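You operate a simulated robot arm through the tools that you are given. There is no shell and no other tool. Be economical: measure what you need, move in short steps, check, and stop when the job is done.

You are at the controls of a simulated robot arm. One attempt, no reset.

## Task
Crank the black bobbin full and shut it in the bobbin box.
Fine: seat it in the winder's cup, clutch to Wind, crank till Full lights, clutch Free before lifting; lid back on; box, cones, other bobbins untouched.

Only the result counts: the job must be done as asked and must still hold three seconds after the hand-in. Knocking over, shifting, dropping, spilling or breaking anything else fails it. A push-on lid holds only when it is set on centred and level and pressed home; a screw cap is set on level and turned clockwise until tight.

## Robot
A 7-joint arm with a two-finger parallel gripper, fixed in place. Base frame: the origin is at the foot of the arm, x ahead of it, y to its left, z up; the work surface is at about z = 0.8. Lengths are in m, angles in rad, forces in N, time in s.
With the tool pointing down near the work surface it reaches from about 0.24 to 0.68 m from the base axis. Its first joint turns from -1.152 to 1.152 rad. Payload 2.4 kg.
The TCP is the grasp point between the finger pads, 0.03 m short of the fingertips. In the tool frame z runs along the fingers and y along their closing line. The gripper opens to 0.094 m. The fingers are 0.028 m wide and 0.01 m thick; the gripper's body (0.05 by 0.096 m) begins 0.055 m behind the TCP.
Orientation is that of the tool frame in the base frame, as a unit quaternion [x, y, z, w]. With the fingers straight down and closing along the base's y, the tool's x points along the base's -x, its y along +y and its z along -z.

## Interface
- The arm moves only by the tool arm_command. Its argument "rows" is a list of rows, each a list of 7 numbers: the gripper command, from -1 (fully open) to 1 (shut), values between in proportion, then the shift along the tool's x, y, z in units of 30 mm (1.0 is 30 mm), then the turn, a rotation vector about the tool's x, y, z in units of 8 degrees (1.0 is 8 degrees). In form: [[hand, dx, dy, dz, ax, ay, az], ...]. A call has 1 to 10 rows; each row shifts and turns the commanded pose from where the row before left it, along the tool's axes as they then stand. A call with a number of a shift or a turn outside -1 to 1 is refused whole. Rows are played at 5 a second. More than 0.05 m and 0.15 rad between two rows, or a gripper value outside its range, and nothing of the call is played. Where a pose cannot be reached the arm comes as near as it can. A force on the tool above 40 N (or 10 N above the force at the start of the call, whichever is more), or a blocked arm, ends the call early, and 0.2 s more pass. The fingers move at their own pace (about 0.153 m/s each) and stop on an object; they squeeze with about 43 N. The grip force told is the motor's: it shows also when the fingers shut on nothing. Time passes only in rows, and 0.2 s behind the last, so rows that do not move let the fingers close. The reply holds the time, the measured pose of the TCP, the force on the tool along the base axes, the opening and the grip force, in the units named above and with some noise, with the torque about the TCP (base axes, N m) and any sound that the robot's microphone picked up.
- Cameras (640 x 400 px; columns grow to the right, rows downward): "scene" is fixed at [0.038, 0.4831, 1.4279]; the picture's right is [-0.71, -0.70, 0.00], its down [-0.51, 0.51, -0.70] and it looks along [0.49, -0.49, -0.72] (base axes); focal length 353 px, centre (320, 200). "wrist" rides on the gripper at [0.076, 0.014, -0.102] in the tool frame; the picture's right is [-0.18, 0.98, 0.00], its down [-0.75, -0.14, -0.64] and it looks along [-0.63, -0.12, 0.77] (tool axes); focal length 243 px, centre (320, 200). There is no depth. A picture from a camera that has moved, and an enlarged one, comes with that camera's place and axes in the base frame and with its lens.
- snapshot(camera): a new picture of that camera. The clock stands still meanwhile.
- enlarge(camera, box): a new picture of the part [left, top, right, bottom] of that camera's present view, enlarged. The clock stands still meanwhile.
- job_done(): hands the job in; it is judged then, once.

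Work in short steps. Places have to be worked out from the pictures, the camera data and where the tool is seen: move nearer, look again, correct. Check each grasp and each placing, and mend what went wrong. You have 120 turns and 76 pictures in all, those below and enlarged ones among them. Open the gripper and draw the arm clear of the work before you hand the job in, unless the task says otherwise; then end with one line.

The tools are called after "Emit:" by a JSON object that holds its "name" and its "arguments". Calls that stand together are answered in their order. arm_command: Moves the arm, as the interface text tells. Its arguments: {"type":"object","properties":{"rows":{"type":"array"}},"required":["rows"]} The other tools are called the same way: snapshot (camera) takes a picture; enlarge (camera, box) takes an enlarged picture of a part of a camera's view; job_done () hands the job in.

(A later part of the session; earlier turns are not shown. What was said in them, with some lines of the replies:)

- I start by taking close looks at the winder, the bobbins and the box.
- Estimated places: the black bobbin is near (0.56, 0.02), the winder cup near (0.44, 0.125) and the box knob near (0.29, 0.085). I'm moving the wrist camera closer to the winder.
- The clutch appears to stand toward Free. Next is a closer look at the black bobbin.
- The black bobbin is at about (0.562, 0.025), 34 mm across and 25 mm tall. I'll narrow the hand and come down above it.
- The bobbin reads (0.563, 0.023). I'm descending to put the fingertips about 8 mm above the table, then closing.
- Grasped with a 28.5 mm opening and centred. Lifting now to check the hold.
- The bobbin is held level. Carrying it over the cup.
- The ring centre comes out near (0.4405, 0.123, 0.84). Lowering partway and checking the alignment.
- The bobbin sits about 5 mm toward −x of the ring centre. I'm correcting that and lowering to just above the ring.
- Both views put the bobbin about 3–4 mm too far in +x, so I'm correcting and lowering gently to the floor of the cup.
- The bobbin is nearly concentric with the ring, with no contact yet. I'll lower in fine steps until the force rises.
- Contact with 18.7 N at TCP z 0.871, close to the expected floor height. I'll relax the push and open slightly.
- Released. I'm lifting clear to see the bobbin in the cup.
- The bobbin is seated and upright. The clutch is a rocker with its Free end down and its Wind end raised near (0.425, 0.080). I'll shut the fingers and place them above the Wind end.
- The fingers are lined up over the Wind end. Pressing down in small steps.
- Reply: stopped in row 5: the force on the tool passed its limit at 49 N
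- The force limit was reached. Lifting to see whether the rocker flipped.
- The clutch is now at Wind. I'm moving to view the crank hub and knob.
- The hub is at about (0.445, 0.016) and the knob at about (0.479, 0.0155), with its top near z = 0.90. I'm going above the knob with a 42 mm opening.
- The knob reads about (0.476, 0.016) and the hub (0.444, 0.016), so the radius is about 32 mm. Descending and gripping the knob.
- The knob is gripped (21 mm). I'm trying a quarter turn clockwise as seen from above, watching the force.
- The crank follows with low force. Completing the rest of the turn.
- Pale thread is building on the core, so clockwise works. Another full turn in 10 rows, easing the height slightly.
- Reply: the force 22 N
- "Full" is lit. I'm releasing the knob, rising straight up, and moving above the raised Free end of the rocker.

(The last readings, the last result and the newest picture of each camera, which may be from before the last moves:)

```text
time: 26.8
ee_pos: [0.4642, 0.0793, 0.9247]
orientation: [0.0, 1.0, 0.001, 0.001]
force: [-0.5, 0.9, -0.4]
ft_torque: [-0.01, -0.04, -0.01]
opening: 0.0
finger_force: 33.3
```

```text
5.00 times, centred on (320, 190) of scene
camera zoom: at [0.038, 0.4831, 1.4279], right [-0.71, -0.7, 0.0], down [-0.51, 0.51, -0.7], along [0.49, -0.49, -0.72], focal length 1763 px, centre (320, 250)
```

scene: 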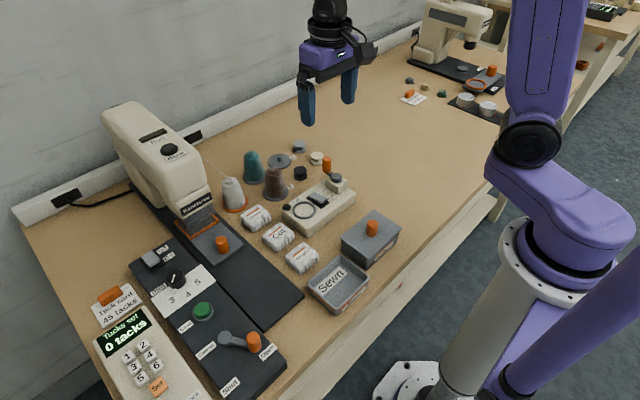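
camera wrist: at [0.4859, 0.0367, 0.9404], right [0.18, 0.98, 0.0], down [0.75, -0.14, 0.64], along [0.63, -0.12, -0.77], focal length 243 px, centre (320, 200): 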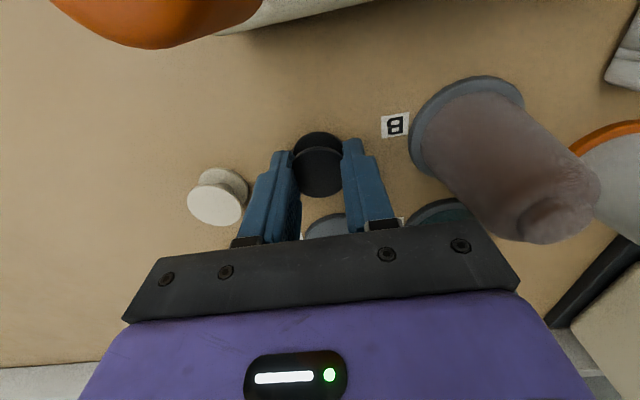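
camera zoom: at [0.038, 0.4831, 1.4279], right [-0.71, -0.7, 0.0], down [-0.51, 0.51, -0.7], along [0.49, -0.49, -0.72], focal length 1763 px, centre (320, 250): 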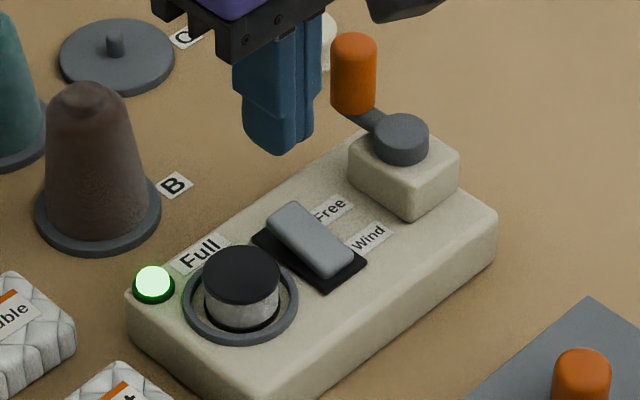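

The Free end is at about (0.460, 0.080). Pressing it down.

Emit:
{"name": "arm_command", "arguments": {"rows": [[1, 0.08, 0.02, 0.7, 0, 0, 0], [1, 0, 0, 0.4, 0, 0, 0], [1, 0, 0, 0.2, 0, 0, 0], [1, 0, 0, 0.15, 0, 0, 0], [1, 0, 0, 0.12, 0, 0, 0]]}}

Emit:
{"name": "arm_command", "arguments": {"rows": [[1, 0, 0, -0.6, 0, 0, 0], [1, 0, 0, -1, 0, 0, 0], [1, 0.7, -0.3, -1, 0, 0, 0], [-0.2, 0.7, -0.3, 0, 0, 0, 0], [-0.2, 0.7, -0.3, 0, 0, 0, 0]]}}

Emit:
{"name": "enlarge", "arguments": {"camera": "scene", "box": [270, 150, 370, 230]}}

Emit:
{"name": "snapshot", "arguments": {"camera": "wrist"}}

```text
time: 28.0
ee_pos: [0.4622, 0.0801, 0.8773]
orientation: [0.0, 1.0, -0.001, 0.002]
force: [1.4, -1.0, 5.9]
ft_torque: [0.02, 0.05, 0.04]
opening: 0.0
finger_force: 33.1
```

```text
time: 29.2
ee_pos: [0.3993, 0.0528, 0.9562]
orientation: [0.0, 1.0, 0.0, 0.001]
force: [-0.6, -1.0, 0.5]
ft_torque: [-0.02, -0.02, 0.01]
opening: 0.0562
finger_force: 0.0
```

```text
5.00 times, centred on (320, 190) of scene
camera zoom: at [0.038, 0.4831, 1.4279], right [-0.71, -0.7, 0.0], down [-0.51, 0.51, -0.7], along [0.49, -0.49, -0.72], focal length 1763 px, centre (320, 250)
```

zoom: 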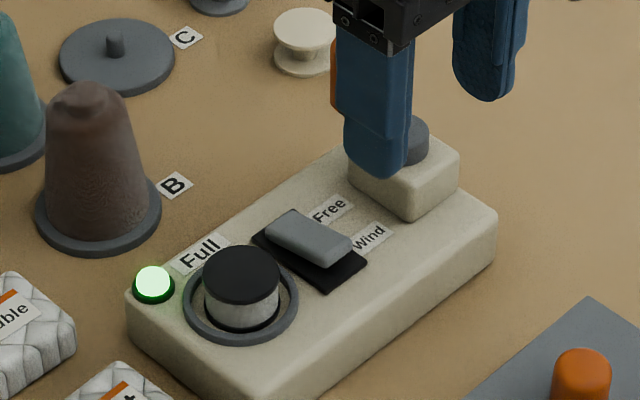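

```text
32 pictures are left
camera wrist: at [0.3214, 0.0669, 1.0585], right [0.18, 0.98, 0.0], down [0.75, -0.14, 0.64], along [0.63, -0.12, -0.77], focal length 243 px, centre (320, 200)
```

wrist: 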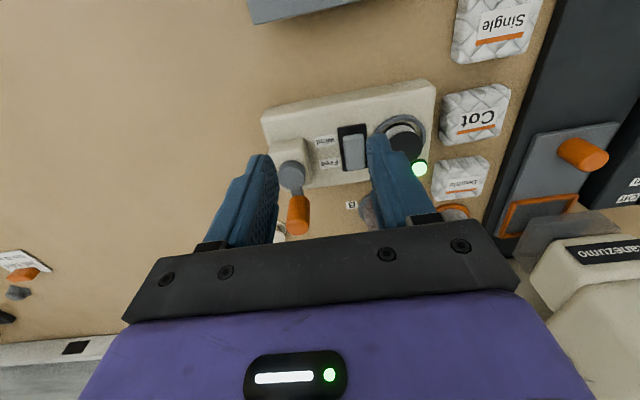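

The clutch is back to Free with the bobbin full. Next I look at the box lid.

Emit:
{"name": "arm_command", "arguments": {"rows": [[-0.2, 0.5, 0.2, -0.8, 0, 0, 0], [-0.2, 0.7, 0.22, 0, 0, 0, 0], [-0.2, 0.7, 0.22, 0, 0, 0, 0], [-0.2, 0.7, 0.22, 0, 0, 0, 0], [-0.2, 0.7, 0.22, 0, 0, 0, 0]]}}

Emit:
{"name": "snapshot", "arguments": {"camera": "wrist"}}

Emit:
{"name": "enlarge", "arguments": {"camera": "scene", "box": [300, 180, 420, 320]}}

```text
time: 30.4
ee_pos: [0.3023, 0.0811, 0.9811]
orientation: [0.016, 1.0, 0.0, 0.002]
force: [-3.7, 6.5, 0.3]
ft_torque: [-0.4, -0.31, 0.04]
opening: 0.0563
finger_force: 0.0
out of reach, approached as far as the arm can: row 4
```

```text
31 pictures are left
camera wrist: at [0.2256, 0.0967, 1.0822], right [0.21, 0.98, 0.0], down [0.75, -0.16, 0.64], along [0.63, -0.14, -0.77], focal length 243 px, centre (320, 200)
```

wrist: 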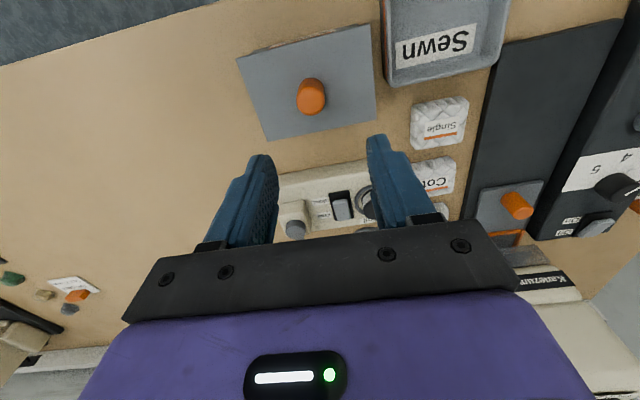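

```text
2.86 times, centred on (360, 250) of scene
camera zoom: at [0.0378, 0.4834, 1.4278], right [-0.71, -0.7, 0.0], down [-0.51, 0.51, -0.7], along [0.49, -0.49, -0.72], focal length 1008 px, centre (206, 57)
```

zoom: 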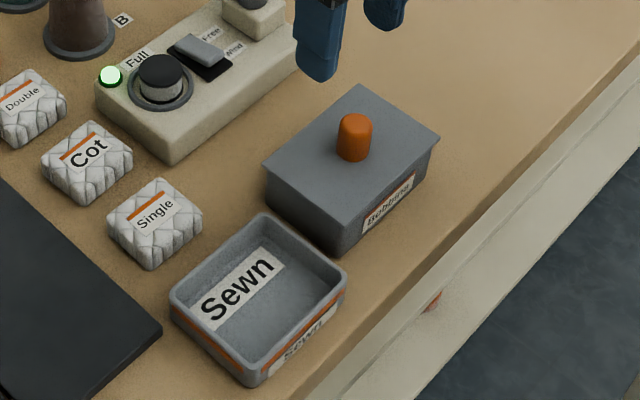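

The lid is axis-aligned, about 73 × 111 mm, centred near (0.287, 0.074) with its knob top near z = 0.88. I'm lowering over the knob, since low positions reach further inward.

Emit:
{"name": "arm_command", "arguments": {"rows": [[-0.2, 0, -0.1, 0.5, 0, 0, 0], [-0.2, 0.1, -0.1, 0.6, 0, 0, 0], [-0.2, 0.2, 0, 0.5, 0, 0, 0], [-0.2, 0.1, 0, 0, 0, 0, 0]]}}

Emit:
{"name": "snapshot", "arguments": {"camera": "wrist"}}

Emit:
{"name": "enlarge", "arguments": {"camera": "scene", "box": [310, 160, 430, 280]}}

```text
time: 31.4
ee_pos: [0.2858, 0.0795, 0.932]
orientation: [0.0, 1.0, 0.0, 0.0]
force: [0.3, 0.5, 0.7]
ft_torque: [0.0, 0.03, 0.02]
opening: 0.0563
finger_force: 0.0
```

```text
29 pictures are left
camera wrist: at [0.2095, 0.0935, 1.034], right [0.18, 0.98, 0.0], down [0.75, -0.14, 0.64], along [0.63, -0.12, -0.77], focal length 243 px, centre (320, 200)
```

wrist: 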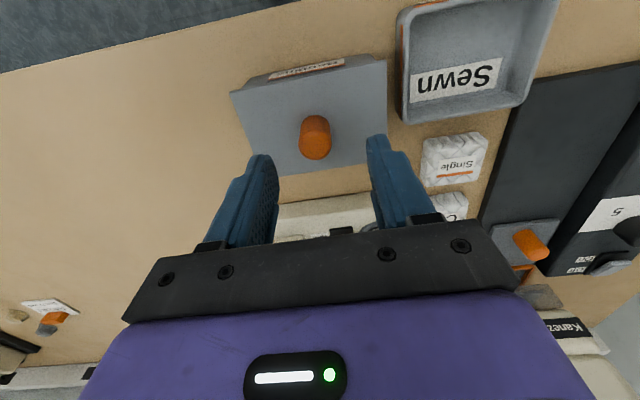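

```text
3.33 times, centred on (370, 220) of scene
camera zoom: at [0.038, 0.4831, 1.4279], right [-0.71, -0.7, 0.0], down [-0.51, 0.51, -0.7], along [0.49, -0.49, -0.72], focal length 1175 px, centre (153, 133)
```

zoom: 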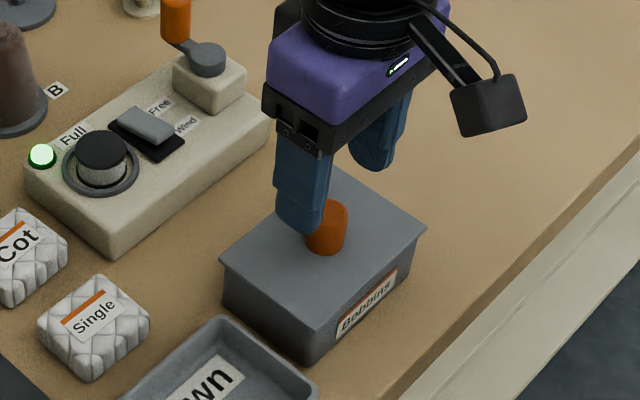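

The knob is at (0.284, 0.0756). I'm descending around it and gripping.

Emit:
{"name": "arm_command", "arguments": {"rows": [[-0.2, 0.06, -0.13, 0.5, 0, 0, 0], [-0.2, 0, 0, 0.5, 0, 0, 0], [-0.2, 0, 0, 0.4, 0, 0, 0], [0.7, 0, 0, 0, 0, 0, 0], [0.7, 0, 0, 0, 0, 0, 0], [0.7, 0, 0, 0, 0, 0, 0]]}}

Emit:
{"name": "enlarge", "arguments": {"camera": "scene", "box": [310, 160, 430, 280]}}

```text
time: 32.8
ee_pos: [0.285, 0.0762, 0.8895]
orientation: [0.0, 1.0, 0.0, 0.001]
force: [-0.8, 0.7, 0.5]
ft_torque: [0.01, 0.01, -0.02]
opening: 0.0222
finger_force: 43.2
heard: snap
```

```text
3.33 times, centred on (370, 220) of scene
camera zoom: at [0.0381, 0.4831, 1.4279], right [-0.71, -0.7, 0.0], down [-0.51, 0.51, -0.7], along [0.49, -0.49, -0.72], focal length 1175 px, centre (153, 133)
```

zoom: 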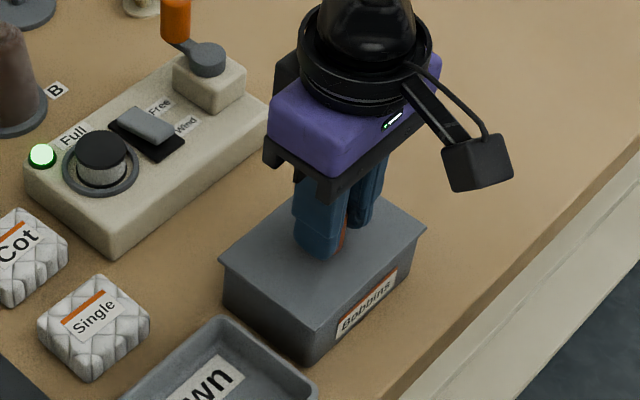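

The knob is gripped at TCP z 0.8895 and a snap was heard. Lifting the lid slowly.

Emit:
{"name": "arm_command", "arguments": {"rows": [[0.7, 0, 0, -0.1, 0, 0, 0], [0.7, 0, 0, -0.15, 0, 0, 0], [0.7, 0, 0, -0.25, 0, 0, 0], [0.7, 0, 0, -0.5, 0, 0, 0]]}}

Emit:
{"name": "enlarge", "arguments": {"camera": "scene", "box": [310, 160, 430, 280]}}

```text
time: 33.8
ee_pos: [0.2854, 0.0754, 0.9209]
orientation: [-0.001, 1.0, 0.0, 0.0]
force: [0.4, 0.6, -1.6]
ft_torque: [-0.01, -0.02, 0.02]
opening: 0.0221
finger_force: 42.9
```

```text
3.33 times, centred on (370, 220) of scene
camera zoom: at [0.0381, 0.4831, 1.4279], right [-0.71, -0.7, 0.0], down [-0.51, 0.51, -0.7], along [0.49, -0.49, -0.72], focal length 1175 px, centre (153, 133)
```

zoom: 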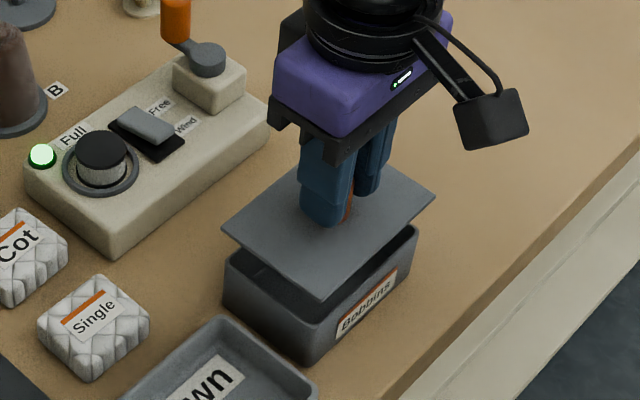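

The lid is off cleanly. I'm carrying it to free table at the right, about (0.35, −0.10).

Emit:
{"name": "arm_command", "arguments": {"rows": [[0.7, 0, -0.3, -0.4, 0, 0, 0], [0.7, -0.1, -0.8, 0, 0, 0, 0], [0.7, -0.3, -0.8, 0, 0, 0, 0], [0.7, -0.35, -0.8, 0, 0, 0, 0], [0.7, -0.4, -0.8, 0, 0, 0, 0], [0.7, -0.5, -0.8, 0, 0, 0, 0], [0.7, -0.5, -0.8, 0, 0, 0, 0], [0.7, 0, -0.77, 0, 0, 0, 0]]}}

Emit:
{"name": "snapshot", "arguments": {"camera": "scene"}}

```text
time: 35.6
ee_pos: [0.3506, -0.1011, 0.932]
orientation: [0.0, 1.0, 0.0, 0.001]
force: [-0.9, -0.9, -1.8]
ft_torque: [-0.02, 0.01, -0.02]
opening: 0.0223
finger_force: 42.9
```

```text
25 pictures are left
```

scene: 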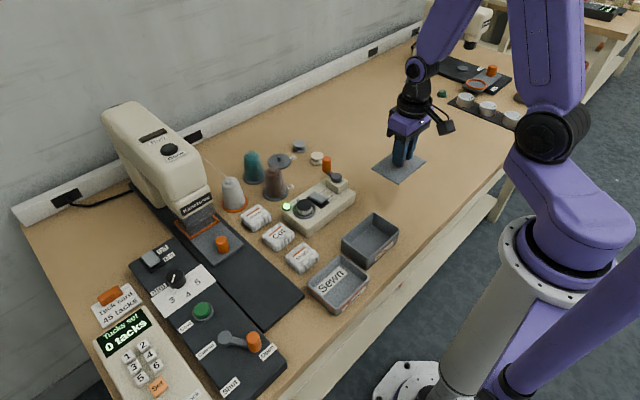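

The lid is over free table. Lowering it, finely at the end, until contact.

Emit:
{"name": "arm_command", "arguments": {"rows": [[0.7, 0, 0, 0.7, 0, 0, 0], [0.7, 0, 0, 0.7, 0, 0, 0], [0.7, 0, 0, 0.6, 0, 0, 0], [0.7, 0, 0, 0.2, 0, 0, 0], [0.7, 0, 0, 0.15, 0, 0, 0]]}}

Emit:
{"name": "enlarge", "arguments": {"camera": "scene", "box": [340, 100, 460, 220]}}

```text
time: 36.8
ee_pos: [0.3505, -0.101, 0.8619]
orientation: [0.0, 1.0, 0.0, 0.002]
force: [-0.6, -0.6, -0.8]
ft_torque: [0.01, -0.02, -0.01]
opening: 0.0222
finger_force: 43.4
```

```text
3.33 times, centred on (400, 160) of scene
camera zoom: at [0.0381, 0.4831, 1.4279], right [-0.71, -0.7, 0.0], down [-0.51, 0.51, -0.7], along [0.49, -0.49, -0.72], focal length 1175 px, centre (53, 333)
```

zoom: 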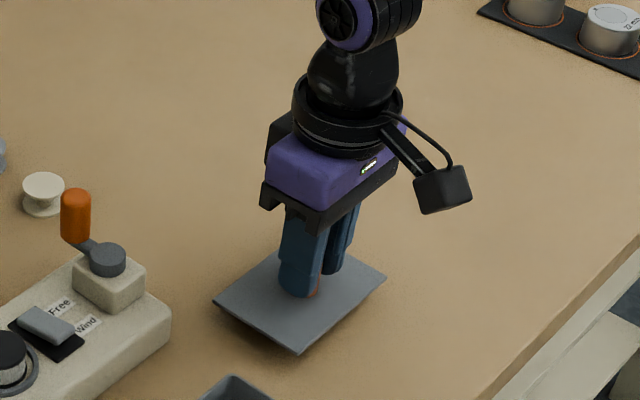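

Emit:
{"name": "arm_command", "arguments": {"rows": [[0.7, 0, 0, 0.12, 0, 0, 0], [0.7, 0, 0, 0.12, 0, 0, 0], [0.7, 0, 0, 0.1, 0, 0, 0]]}}

```text
time: 37.6
ee_pos: [0.351, -0.1009, 0.8503]
orientation: [0.0, 1.0, 0.0, 0.001]
force: [-0.1, 0.4, -1.3]
ft_torque: [-0.01, 0.0, -0.01]
opening: 0.0222
finger_force: 42.9
```

No contact yet at 0.850, so I continue down.

Emit:
{"name": "arm_command", "arguments": {"rows": [[0.7, 0, 0, 0.08, 0, 0, 0], [0.7, 0, 0, 0.06, 0, 0, 0], [0.7, 0, 0, 0.06, 0, 0, 0]]}}

```text
time: 38.5
ee_pos: [0.3495, -0.1008, 0.8444]
orientation: [0.0, 1.0, 0.0, 0.001]
force: [-2.5, -0.1, 8.3]
ft_torque: [0.02, -0.09, 0.06]
opening: 0.0225
finger_force: 42.8
stopped in row 3: the force on the tool passed its limit at 40 N (the readings are from after the stop); the commanded pose is now the measured one
```

Contact at z = 0.8445, so the lid's underside is 44.5 mm below the TCP. I'm releasing, rising, then heading back to the bobbin.

Emit:
{"name": "arm_command", "arguments": {"rows": [[0.1, 0, 0, 0, 0, 0, 0], [-0.2, 0, 0, 0, 0, 0, 0], [-0.2, 0, 0, -0.9, 0, 0, 0], [-0.2, 0, 0, -0.9, 0, 0, 0], [-0.2, 0, 0, -1, 0, 0, 0], [-0.2, 0, 0, -0.9, 0, 0, 0]]}}

Emit:
{"name": "snapshot", "arguments": {"camera": "wrist"}}

```text
time: 39.9
ee_pos: [0.3506, -0.1004, 0.9569]
orientation: [0.0, 1.0, 0.0, 0.001]
force: [-0.8, -0.3, -0.1]
ft_torque: [-0.02, -0.01, -0.04]
opening: 0.0566
finger_force: 0.1
```

```text
23 pictures are left
camera wrist: at [0.2736, -0.0866, 1.0592], right [0.18, 0.98, 0.0], down [0.75, -0.14, 0.64], along [0.63, -0.12, -0.76], focal length 243 px, centre (320, 200)
```

wrist: 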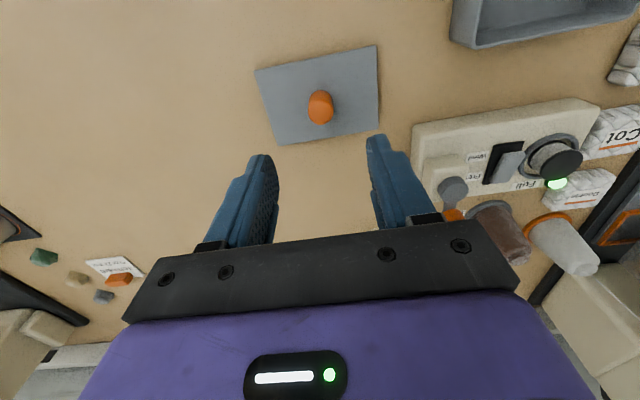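

The lid lies flat. Moving over the bobbin with a 37 mm opening.

Emit:
{"name": "arm_command", "arguments": {"rows": [[0.2, -0.34, 0.828, 0, 0, 0, 0], [0.2, -0.34, 0.828, 0, 0, 0, 0], [0.2, -0.34, 0.828, 0, 0, 0, 0], [0.2, -0.34, 0.828, 0, 0, 0, 0], [0.2, -0.34, 0.828, 0, 0, 0, 0], [0.2, -0.34, 0.828, 0, 0, 0, 0], [0.2, -0.34, 0.828, 0, 0, 0, 0], [0.2, -0.34, 0.828, 0, 0, 0, 0], [0.2, -0.34, 0.828, 0, 0, 0, 0], [0.2, 0, 0, 1, 0, 0, 0]]}}

Emit:
{"name": "enlarge", "arguments": {"camera": "wrist", "box": [200, 50, 440, 210]}}

```text
time: 42.1
ee_pos: [0.4431, 0.123, 0.9263]
orientation: [0.001, 1.0, 0.0, 0.003]
force: [0.2, 0.1, 1.0]
ft_torque: [0.0, -0.01, -0.02]
opening: 0.0376
finger_force: 0.1
```

```text
2.50 times, centred on (320, 130) of wrist
camera zoom: at [0.3656, 0.1374, 1.0292], right [0.18, 0.98, 0.0], down [0.75, -0.14, 0.65], along [0.63, -0.12, -0.76], focal length 606 px, centre (320, 375)
```

zoom: 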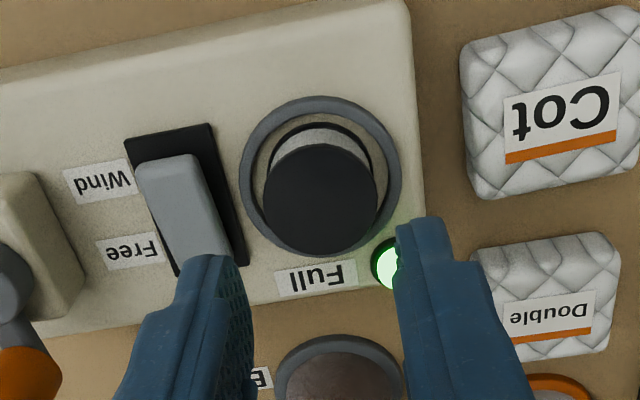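

The bobbin is at about (0.439, 0.123). Descending to grip.

Emit:
{"name": "arm_command", "arguments": {"rows": [[0.2, 0.08, 0, 0.7, 0, 0, 0], [0.2, 0, 0, 0.7, 0, 0, 0], [0.2, 0, 0, 0.34, 0, 0, 0], [0.2, 0, 0, 0, 0, 0, 0], [0.6, 0, 0, 0, 0, 0, 0], [0.6, 0, 0, 0, 0, 0, 0]]}}

Emit:
{"name": "enlarge", "arguments": {"camera": "wrist", "box": [200, 60, 440, 220]}}

```text
time: 43.5
ee_pos: [0.4404, 0.1235, 0.8745]
orientation: [0.0, 1.0, -0.001, 0.003]
force: [0.1, 0.6, 0.7]
ft_torque: [0.02, 0.02, 0.03]
opening: 0.0288
finger_force: 42.9
```

```text
2.50 times, centred on (320, 140) of wrist
camera zoom: at [0.3633, 0.1367, 0.977], right [0.18, 0.98, 0.0], down [0.75, -0.14, 0.65], along [0.63, -0.12, -0.76], focal length 606 px, centre (320, 350)
```

zoom: 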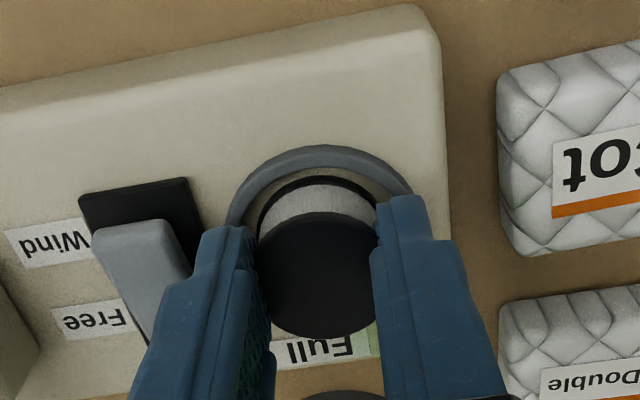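

Gripped. Lifting it out of the cup and carrying it over the box.

Emit:
{"name": "arm_command", "arguments": {"rows": [[0.6, 0, 0, -0.3, 0, 0, 0], [0.6, 0, 0, -0.7, 0, 0, 0], [0.6, 0, 0, -0.83, 0, 0, 0], [0.6, 0.7, -0.22, 0, 0, 0, 0], [0.6, 0.7, -0.22, 0, 0, 0, 0], [0.6, 0.7, -0.22, 0, 0, 0, 0], [0.6, 0.7, -0.22, 0, 0, 0, 0], [0.6, 0.7, -0.22, 0, 0, 0, 0], [0.6, 0.7, -0.22, 0, 0, 0, 0], [0.6, 0.7, -0.22, 0, 0, 0, 0]]}}

Emit:
{"name": "snapshot", "arguments": {"camera": "wrist"}}

Emit:
{"name": "enlarge", "arguments": {"camera": "scene", "box": [270, 150, 430, 290]}}

```text
time: 45.7
ee_pos: [0.295, 0.0757, 0.9279]
orientation: [0.003, 1.0, 0.0, 0.003]
force: [0.5, 0.6, -0.2]
ft_torque: [-0.01, -0.05, -0.01]
opening: 0.0322
finger_force: 42.9
out of reach, approached as far as the arm can: row 9
```

```text
20 pictures are left
camera wrist: at [0.2169, 0.0899, 1.0304], right [0.19, 0.98, 0.0], down [0.75, -0.15, 0.65], along [0.63, -0.12, -0.76], focal length 243 px, centre (320, 200)
```

wrist: 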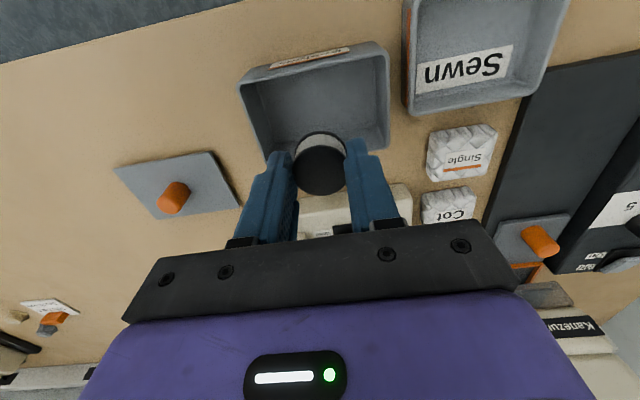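

```text
2.86 times, centred on (350, 220) of scene
camera zoom: at [0.0382, 0.483, 1.4279], right [-0.71, -0.7, 0.0], down [-0.51, 0.51, -0.7], along [0.49, -0.49, -0.72], focal length 1008 px, centre (234, 143)
```

zoom: 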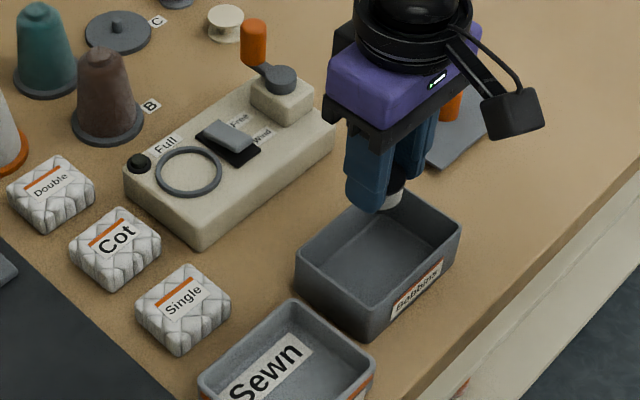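

The bobbin is over the open, empty box. I'm lowering it in, trimming x toward the middle.

Emit:
{"name": "arm_command", "arguments": {"rows": [[0.6, 0, 0, 0.5, 0, 0, 0], [0.6, 0.1, 0, 0.5, 0, 0, 0], [0.6, 0.1, 0, 0.5, 0, 0, 0], [0.6, 0, 0, 0.5, 0, 0, 0], [0.6, 0, 0, 0.3, 0, 0, 0]]}}

Emit:
{"name": "enlarge", "arguments": {"camera": "wrist", "box": [200, 40, 440, 200]}}

Emit:
{"name": "enlarge", "arguments": {"camera": "scene", "box": [310, 160, 430, 280]}}

```text
time: 46.9
ee_pos: [0.2873, 0.0771, 0.8597]
orientation: [0.0, 1.0, 0.0, 0.003]
force: [0.2, 0.6, -0.7]
ft_torque: [-0.01, -0.03, -0.01]
opening: 0.0321
finger_force: 43.3
```

```text
2.50 times, centred on (320, 120) of wrist
camera zoom: at [0.2104, 0.0903, 0.9617], right [0.18, 0.98, 0.0], down [0.75, -0.14, 0.65], along [0.63, -0.12, -0.76], focal length 606 px, centre (320, 400)
```

zoom: 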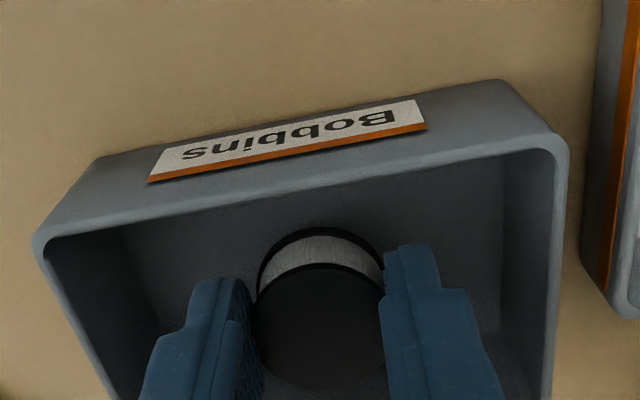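

```text
3.33 times, centred on (370, 220) of scene
camera zoom: at [0.038, 0.4831, 1.4279], right [-0.71, -0.7, 0.0], down [-0.51, 0.51, -0.7], along [0.49, -0.49, -0.72], focal length 1175 px, centre (153, 133)
```

zoom: 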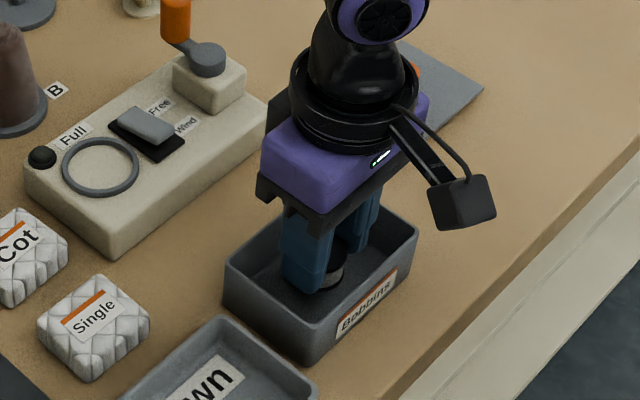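

It's level and inside. Lowering in fine steps to the floor.

Emit:
{"name": "arm_command", "arguments": {"rows": [[0.6, 0, 0, 0.15, 0, 0, 0], [0.6, 0, 0, 0.12, 0, 0, 0], [0.6, 0, 0, 0.1, 0, 0, 0], [0.6, 0, 0, 0.06, 0, 0, 0], [0.6, 0, 0, 0.06, 0, 0, 0]]}}

```text
time: 48.1
ee_pos: [0.2887, 0.0757, 0.8444]
orientation: [0.0, 1.0, 0.0, 0.001]
force: [0.4, -0.2, -0.6]
ft_torque: [-0.03, 0.01, 0.04]
opening: 0.0321
finger_force: 42.8
```

Emit:
{"name": "arm_command", "arguments": {"rows": [[0.6, 0, 0, 0.05, 0, 0, 0], [0.6, 0, 0, 0.05, 0, 0, 0], [0.6, 0, 0, 0, 0, 0, 0]]}}

```text
time: 48.9
ee_pos: [0.2886, 0.0769, 0.8426]
orientation: [0.0, 1.0, 0.001, 0.002]
force: [-2.3, -2.5, 39.3]
ft_torque: [-0.06, -0.04, 0.0]
opening: 0.0325
finger_force: 43.1
```

The bobbin is on the floor (39 N). I'll ease up a little, open and rise.

Emit:
{"name": "arm_command", "arguments": {"rows": [[0.6, 0, 0, -0.07, 0, 0, 0], [0.15, 0, 0, 0, 0, 0, 0], [0.1, 0, 0, 0, 0, 0, 0], [0.1, 0, 0, -0.7, 0, 0, 0], [0.1, 0, 0, -0.8, 0, 0, 0], [0.1, -0.1, 0, -0.8, 0, 0, 0], [0.1, -0.2, 0, -0.6, 0, 0, 0]]}}

Emit:
{"name": "enlarge", "arguments": {"camera": "wrist", "box": [200, 20, 440, 180]}}

Emit:
{"name": "enlarge", "arguments": {"camera": "scene", "box": [310, 160, 430, 280]}}

```text
time: 50.5
ee_pos: [0.2952, 0.0762, 0.9315]
orientation: [-0.001, 1.0, 0.0, 0.001]
force: [1.3, 0.0, -0.4]
ft_torque: [-0.01, -0.01, -0.01]
opening: 0.0425
finger_force: 0.0
```

```text
2.50 times, centred on (320, 100) of wrist
camera zoom: at [0.2184, 0.0899, 1.0335], right [0.18, 0.98, 0.0], down [0.75, -0.14, 0.64], along [0.63, -0.12, -0.76], focal length 606 px, centre (320, 450)
```

zoom: 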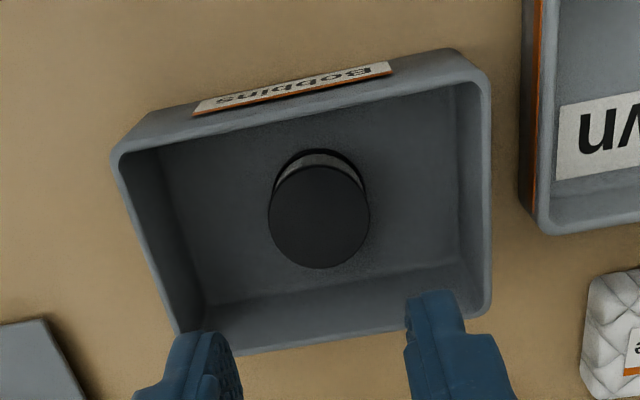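

```text
3.33 times, centred on (370, 220) of scene
camera zoom: at [0.038, 0.4831, 1.4279], right [-0.71, -0.7, 0.0], down [-0.51, 0.51, -0.7], along [0.49, -0.49, -0.72], focal length 1175 px, centre (153, 133)
```

zoom: 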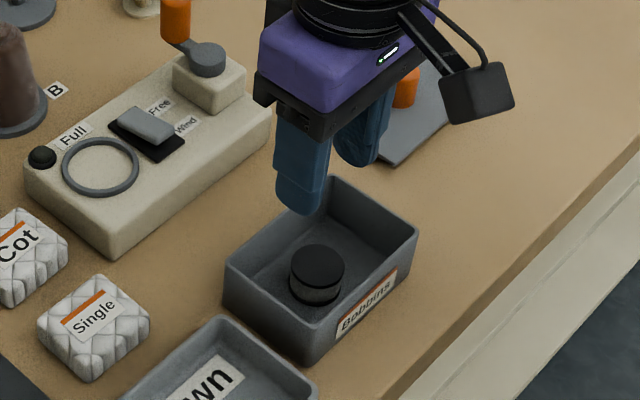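

The bobbin stands in the box. Going back for the lid.

Emit:
{"name": "arm_command", "arguments": {"rows": [[-0.1, -0.26, -0.843, 0, 0, 0, 0], [-0.1, -0.26, -0.843, 0, 0, 0, 0], [-0.1, -0.26, -0.843, 0, 0, 0, 0], [-0.1, -0.26, -0.843, 0, 0, 0, 0], [-0.1, -0.26, -0.843, 0, 0, 0, 0], [-0.1, -0.26, -0.843, 0, 0, 0, 0], [-0.1, -0.26, -0.843, 0, 0, 0, 0], [-0.1, 0, 0, 0.5, 0, 0, 0], [-0.1, 0, 0, 0, 0, 0, 0]]}}

Emit:
{"name": "snapshot", "arguments": {"camera": "wrist"}}

```text
time: 52.5
ee_pos: [0.3505, -0.1016, 0.9161]
orientation: [0.0, 1.0, 0.0, 0.001]
force: [0.0, 0.6, -0.3]
ft_torque: [0.0, 0.04, 0.01]
opening: 0.0517
finger_force: 0.0
```

```text
14 pictures are left
camera wrist: at [0.2737, -0.0867, 1.018], right [0.18, 0.98, 0.0], down [0.75, -0.14, 0.65], along [0.63, -0.12, -0.76], focal length 243 px, centre (320, 200)
```

wrist: 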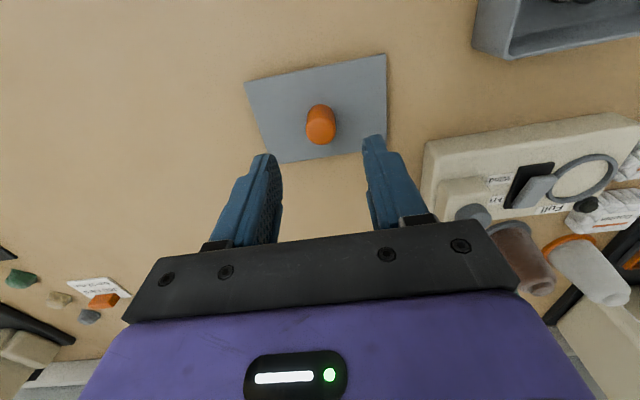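

The lid is where I left it. Descending and gripping the knob.

Emit:
{"name": "arm_command", "arguments": {"rows": [[-0.1, 0.02, 0.02, 0.7, 0, 0, 0], [-0.1, 0, 0, 0.7, 0, 0, 0], [-0.1, 0, 0, 0.6, 0, 0, 0], [-0.1, 0, 0, 0.31, 0, 0, 0], [0.7, 0, 0, 0, 0, 0, 0], [0.7, 0, 0, 0, 0, 0, 0], [0.7, 0, 0, 0, 0, 0, 0]]}}

```text
time: 54.1
ee_pos: [0.3529, -0.101, 0.8472]
orientation: [0.0, 1.0, 0.0, 0.002]
force: [0.4, 0.2, -0.8]
ft_torque: [-0.02, -0.01, -0.02]
opening: 0.0225
finger_force: 43.6
```

Emit:
{"name": "arm_command", "arguments": {"rows": [[0.7, 0, 0, 0, 0, 0, 0]]}}

Emit:
{"name": "arm_command", "arguments": {"rows": [[0.7, 0, 0, -0.3, 0, 0, 0], [0.7, 0, 0, -0.9, 0, 0, 0], [0.7, 0, 0, -1, 0, 0, 0], [0.7, 0, 0, -0.8, 0, 0, 0]]}}

```text
time: 54.5
ee_pos: [0.3517, -0.1004, 0.8478]
orientation: [0.0, 1.0, 0.0, 0.003]
force: [0.6, -0.8, -0.6]
ft_torque: [-0.01, -0.05, -0.01]
opening: 0.0225
finger_force: 42.4
```

```text
time: 55.5
ee_pos: [0.3503, -0.1003, 0.9366]
orientation: [0.0, 1.0, 0.0, 0.002]
force: [-0.8, -0.2, -1.4]
ft_torque: [0.01, -0.02, 0.01]
opening: 0.0221
finger_force: 43.0
```

The lid is held. Carrying it back over the box.

Emit:
{"name": "arm_command", "arguments": {"rows": [[0.7, 0.3, 0.734, 0, 0, 0, 0], [0.7, 0.35, 0.734, 0, 0, 0, 0], [0.7, 0.35, 0.734, 0.1, 0, 0, 0], [0.7, 0.35, 0.734, 0.1, 0, 0, 0], [0.7, 0.35, 0.734, 0.1, 0, 0, 0], [0.7, 0.3, 0.734, 0.1, 0, 0, 0], [0.7, 0.157, 0.734, 0, 0, 0, 0], [0.7, 0, 0.734, 0, 0, 0, 0], [0.7, 0, 0, 0.1, 0, 0, 0], [0.7, 0, 0, 0, 0, 0, 0]]}}

Emit:
{"name": "enlarge", "arguments": {"camera": "scene", "box": [310, 160, 430, 280]}}

Emit:
{"name": "enlarge", "arguments": {"camera": "wrist", "box": [200, 20, 440, 180]}}

```text
time: 57.7
ee_pos: [0.2854, 0.0754, 0.9205]
orientation: [0.0, 1.0, 0.0, 0.002]
force: [-0.1, -0.3, -1.2]
ft_torque: [0.04, -0.01, -0.01]
opening: 0.0225
finger_force: 43.0
```

```text
3.33 times, centred on (370, 220) of scene
camera zoom: at [0.038, 0.4831, 1.4279], right [-0.71, -0.7, 0.0], down [-0.51, 0.51, -0.7], along [0.49, -0.49, -0.72], focal length 1175 px, centre (153, 133)
```

zoom: 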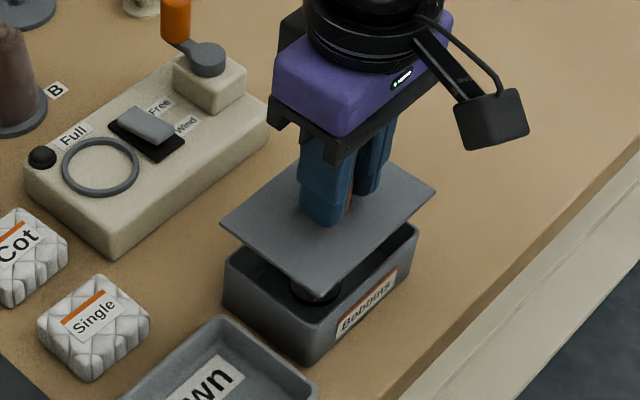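

```text
2.50 times, centred on (320, 100) of wrist
camera zoom: at [0.2078, 0.0898, 1.0235], right [0.18, 0.98, 0.0], down [0.75, -0.14, 0.65], along [0.63, -0.12, -0.76], focal length 606 px, centre (320, 450)
```

zoom: 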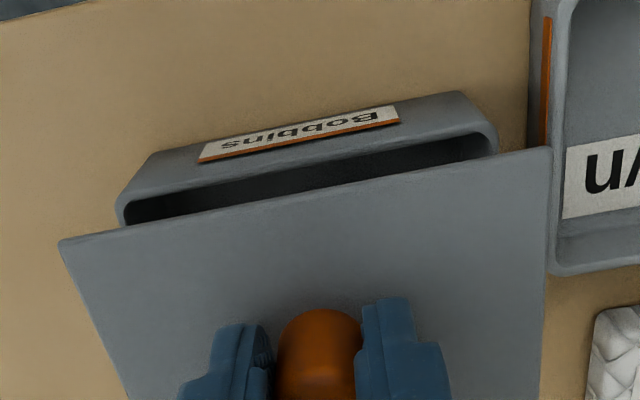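

The lid lines up just as it did when I lifted it. Lowering gently to contact.

Emit:
{"name": "arm_command", "arguments": {"rows": [[0.7, 0, 0, 0.35, 0, 0, 0], [0.7, 0, 0, 0.3, 0, 0, 0], [0.7, 0, 0, 0.1, 0, 0, 0], [0.7, 0, 0, 0.07, 0, 0, 0], [0.7, 0, 0, 0.07, 0, 0, 0], [0.7, 0, 0, 0.05, 0, 0, 0], [0.7, 0, 0, 0.05, 0, 0, 0]]}}

```text
time: 59.3
ee_pos: [0.286, 0.0766, 0.8918]
orientation: [0.0, 1.0, -0.001, 0.002]
force: [0.3, -0.8, -0.9]
ft_torque: [0.01, 0.01, -0.01]
opening: 0.0223
finger_force: 42.5
```

Emit:
{"name": "arm_command", "arguments": {"rows": [[0.7, 0, 0, 0.05, 0, 0, 0], [0.7, 0, 0, 0.05, 0, 0, 0], [0.7, 0, 0, 0.05, 0, 0, 0], [0.7, 0, 0, 0.05, 0, 0, 0]]}}

Emit:
{"name": "enlarge", "arguments": {"camera": "scene", "box": [310, 160, 430, 280]}}

```text
time: 60.3
ee_pos: [0.2851, 0.0759, 0.8866]
orientation: [-0.001, 1.0, 0.0, 0.003]
force: [0.2, 0.8, -1.2]
ft_torque: [0.01, -0.01, 0.0]
opening: 0.0222
finger_force: 42.2
```

```text
3.33 times, centred on (370, 220) of scene
camera zoom: at [0.0381, 0.4831, 1.4279], right [-0.71, -0.7, 0.0], down [-0.51, 0.51, -0.7], along [0.49, -0.49, -0.72], focal length 1175 px, centre (153, 133)
```

zoom: 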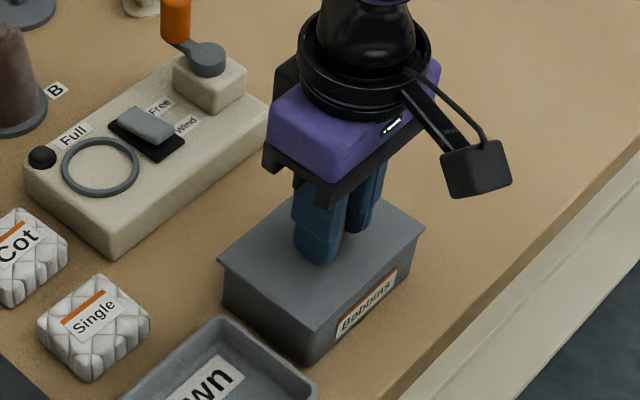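

Almost down with no load yet. Continuing finely.

Emit:
{"name": "arm_command", "arguments": {"rows": [[0.7, 0, 0, 0.05, 0, 0, 0], [0.7, 0, 0, 0.05, 0, 0, 0], [0.7, 0, 0, 0.03, 0, 0, 0]]}}

```text
time: 60.7
ee_pos: [0.2855, 0.0746, 0.8855]
orientation: [0.0, 1.0, 0.0, 0.003]
force: [-2.3, -1.7, 10.3]
ft_torque: [-0.05, -0.09, -0.03]
opening: 0.0223
finger_force: 42.8
heard: snap
stopped in row 1: the force on the tool passed its limit at 40 N (the readings are from after the stop); the commanded pose is now the measured one
```

A snap at contact means the lid has engaged. I'm opening, rising and inspecting it.

Emit:
{"name": "arm_command", "arguments": {"rows": [[0.1, 0, 0, 0, 0, 0, 0], [-0.1, 0, 0, 0, 0, 0, 0], [-0.1, 0, 0, -0.5, 0, 0, 0], [-0.1, 0, 0, -0.6, 0, 0, 0], [-0.1, 0, 0, -0.4, 0, 0, 0]]}}

Emit:
{"name": "enlarge", "arguments": {"camera": "scene", "box": [310, 160, 430, 280]}}

Emit:
{"name": "enlarge", "arguments": {"camera": "wrist", "box": [200, 20, 440, 180]}}

```text
time: 61.9
ee_pos: [0.2857, 0.0749, 0.9304]
orientation: [0.0, 1.0, 0.0, 0.002]
force: [-0.1, 1.0, -0.3]
ft_torque: [0.03, -0.01, -0.01]
opening: 0.0516
finger_force: 0.0
```

```text
3.33 times, centred on (370, 220) of scene
camera zoom: at [0.038, 0.4831, 1.4279], right [-0.71, -0.7, 0.0], down [-0.51, 0.51, -0.7], along [0.49, -0.49, -0.72], focal length 1175 px, centre (153, 133)
```

zoom: 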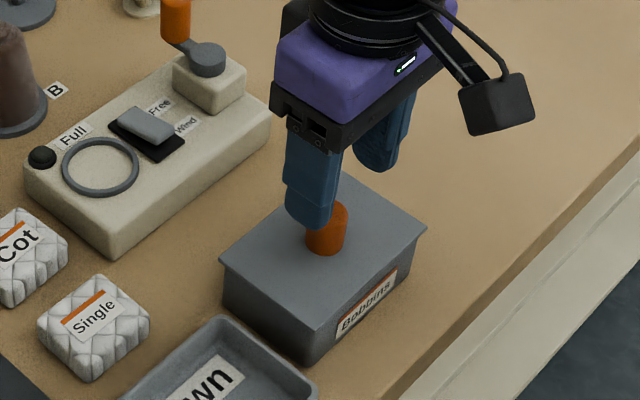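

```text
2.50 times, centred on (320, 100) of wrist
camera zoom: at [0.2077, 0.0892, 1.0331], right [0.18, 0.98, 0.0], down [0.75, -0.14, 0.65], along [0.63, -0.12, -0.76], focal length 606 px, centre (320, 450)
```

zoom: 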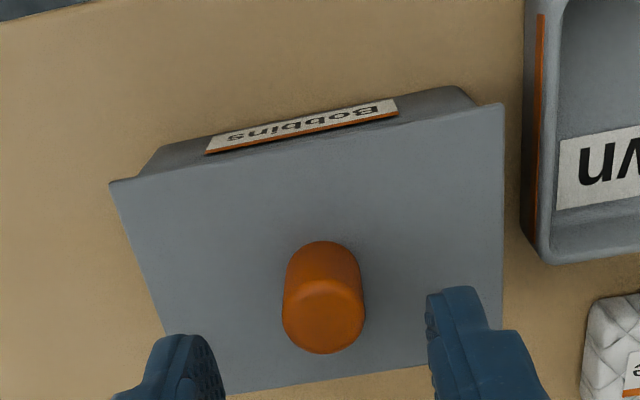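

The lid sits exactly where it started, level and snapped home. Drawing the arm clear for a final check.

Emit:
{"name": "arm_command", "arguments": {"rows": [[-0.1, 0, -0.3, -0.3, 0, 0, 0], [-0.1, -0.5, -0.8, -0.5, 0, 0, 0], [-0.1, -0.7, -0.8, -0.7, 0, 0, 0], [-0.1, -0.7, -0.8, -0.7, 0, 0, 0], [-0.1, -0.7, -0.8, -0.7, 0, 0, 0], [-0.1, -0.3, -0.8, -0.5, 0, 0, 0], [-0.1, 0, 0, 0, 0, 0, 0]]}}

Emit:
{"name": "snapshot", "arguments": {"camera": "scene"}}

Emit:
{"name": "enlarge", "arguments": {"camera": "scene", "box": [220, 130, 420, 290]}}

```text
time: 63.5
ee_pos: [0.3727, -0.0537, 1.0325]
orientation: [-0.001, 1.0, -0.001, 0.003]
force: [1.1, 0.2, -1.0]
ft_torque: [0.02, 0.02, -0.01]
opening: 0.0518
finger_force: 0.1
```

```text
8 pictures are left
```

scene: 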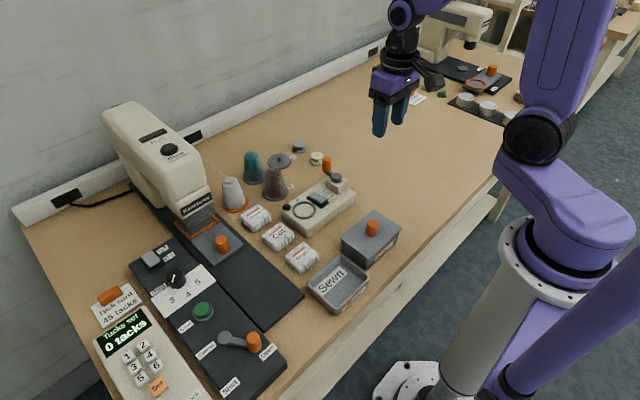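

```text
2.50 times, centred on (320, 210) of scene
camera zoom: at [0.0381, 0.483, 1.4279], right [-0.71, -0.7, 0.0], down [-0.51, 0.51, -0.7], along [0.49, -0.49, -0.72], focal length 882 px, centre (320, 175)
```

zoom: 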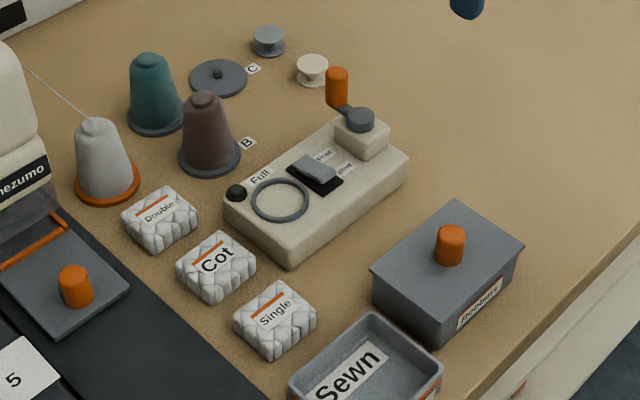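

Everything else is in its original place, the clutch is at Free, the lid is on and the arm is clear. Handing in.

Emit:
{"name": "job_done", "arguments": {}}

```text
The job is handed in.
```

The black bobbin was wound until Full lit, the clutch was set to Free before lifting, and the bobbin is in the bobbin box with the lid snapped on; the box, cones and other bobbins look undisturbed in the final picture.
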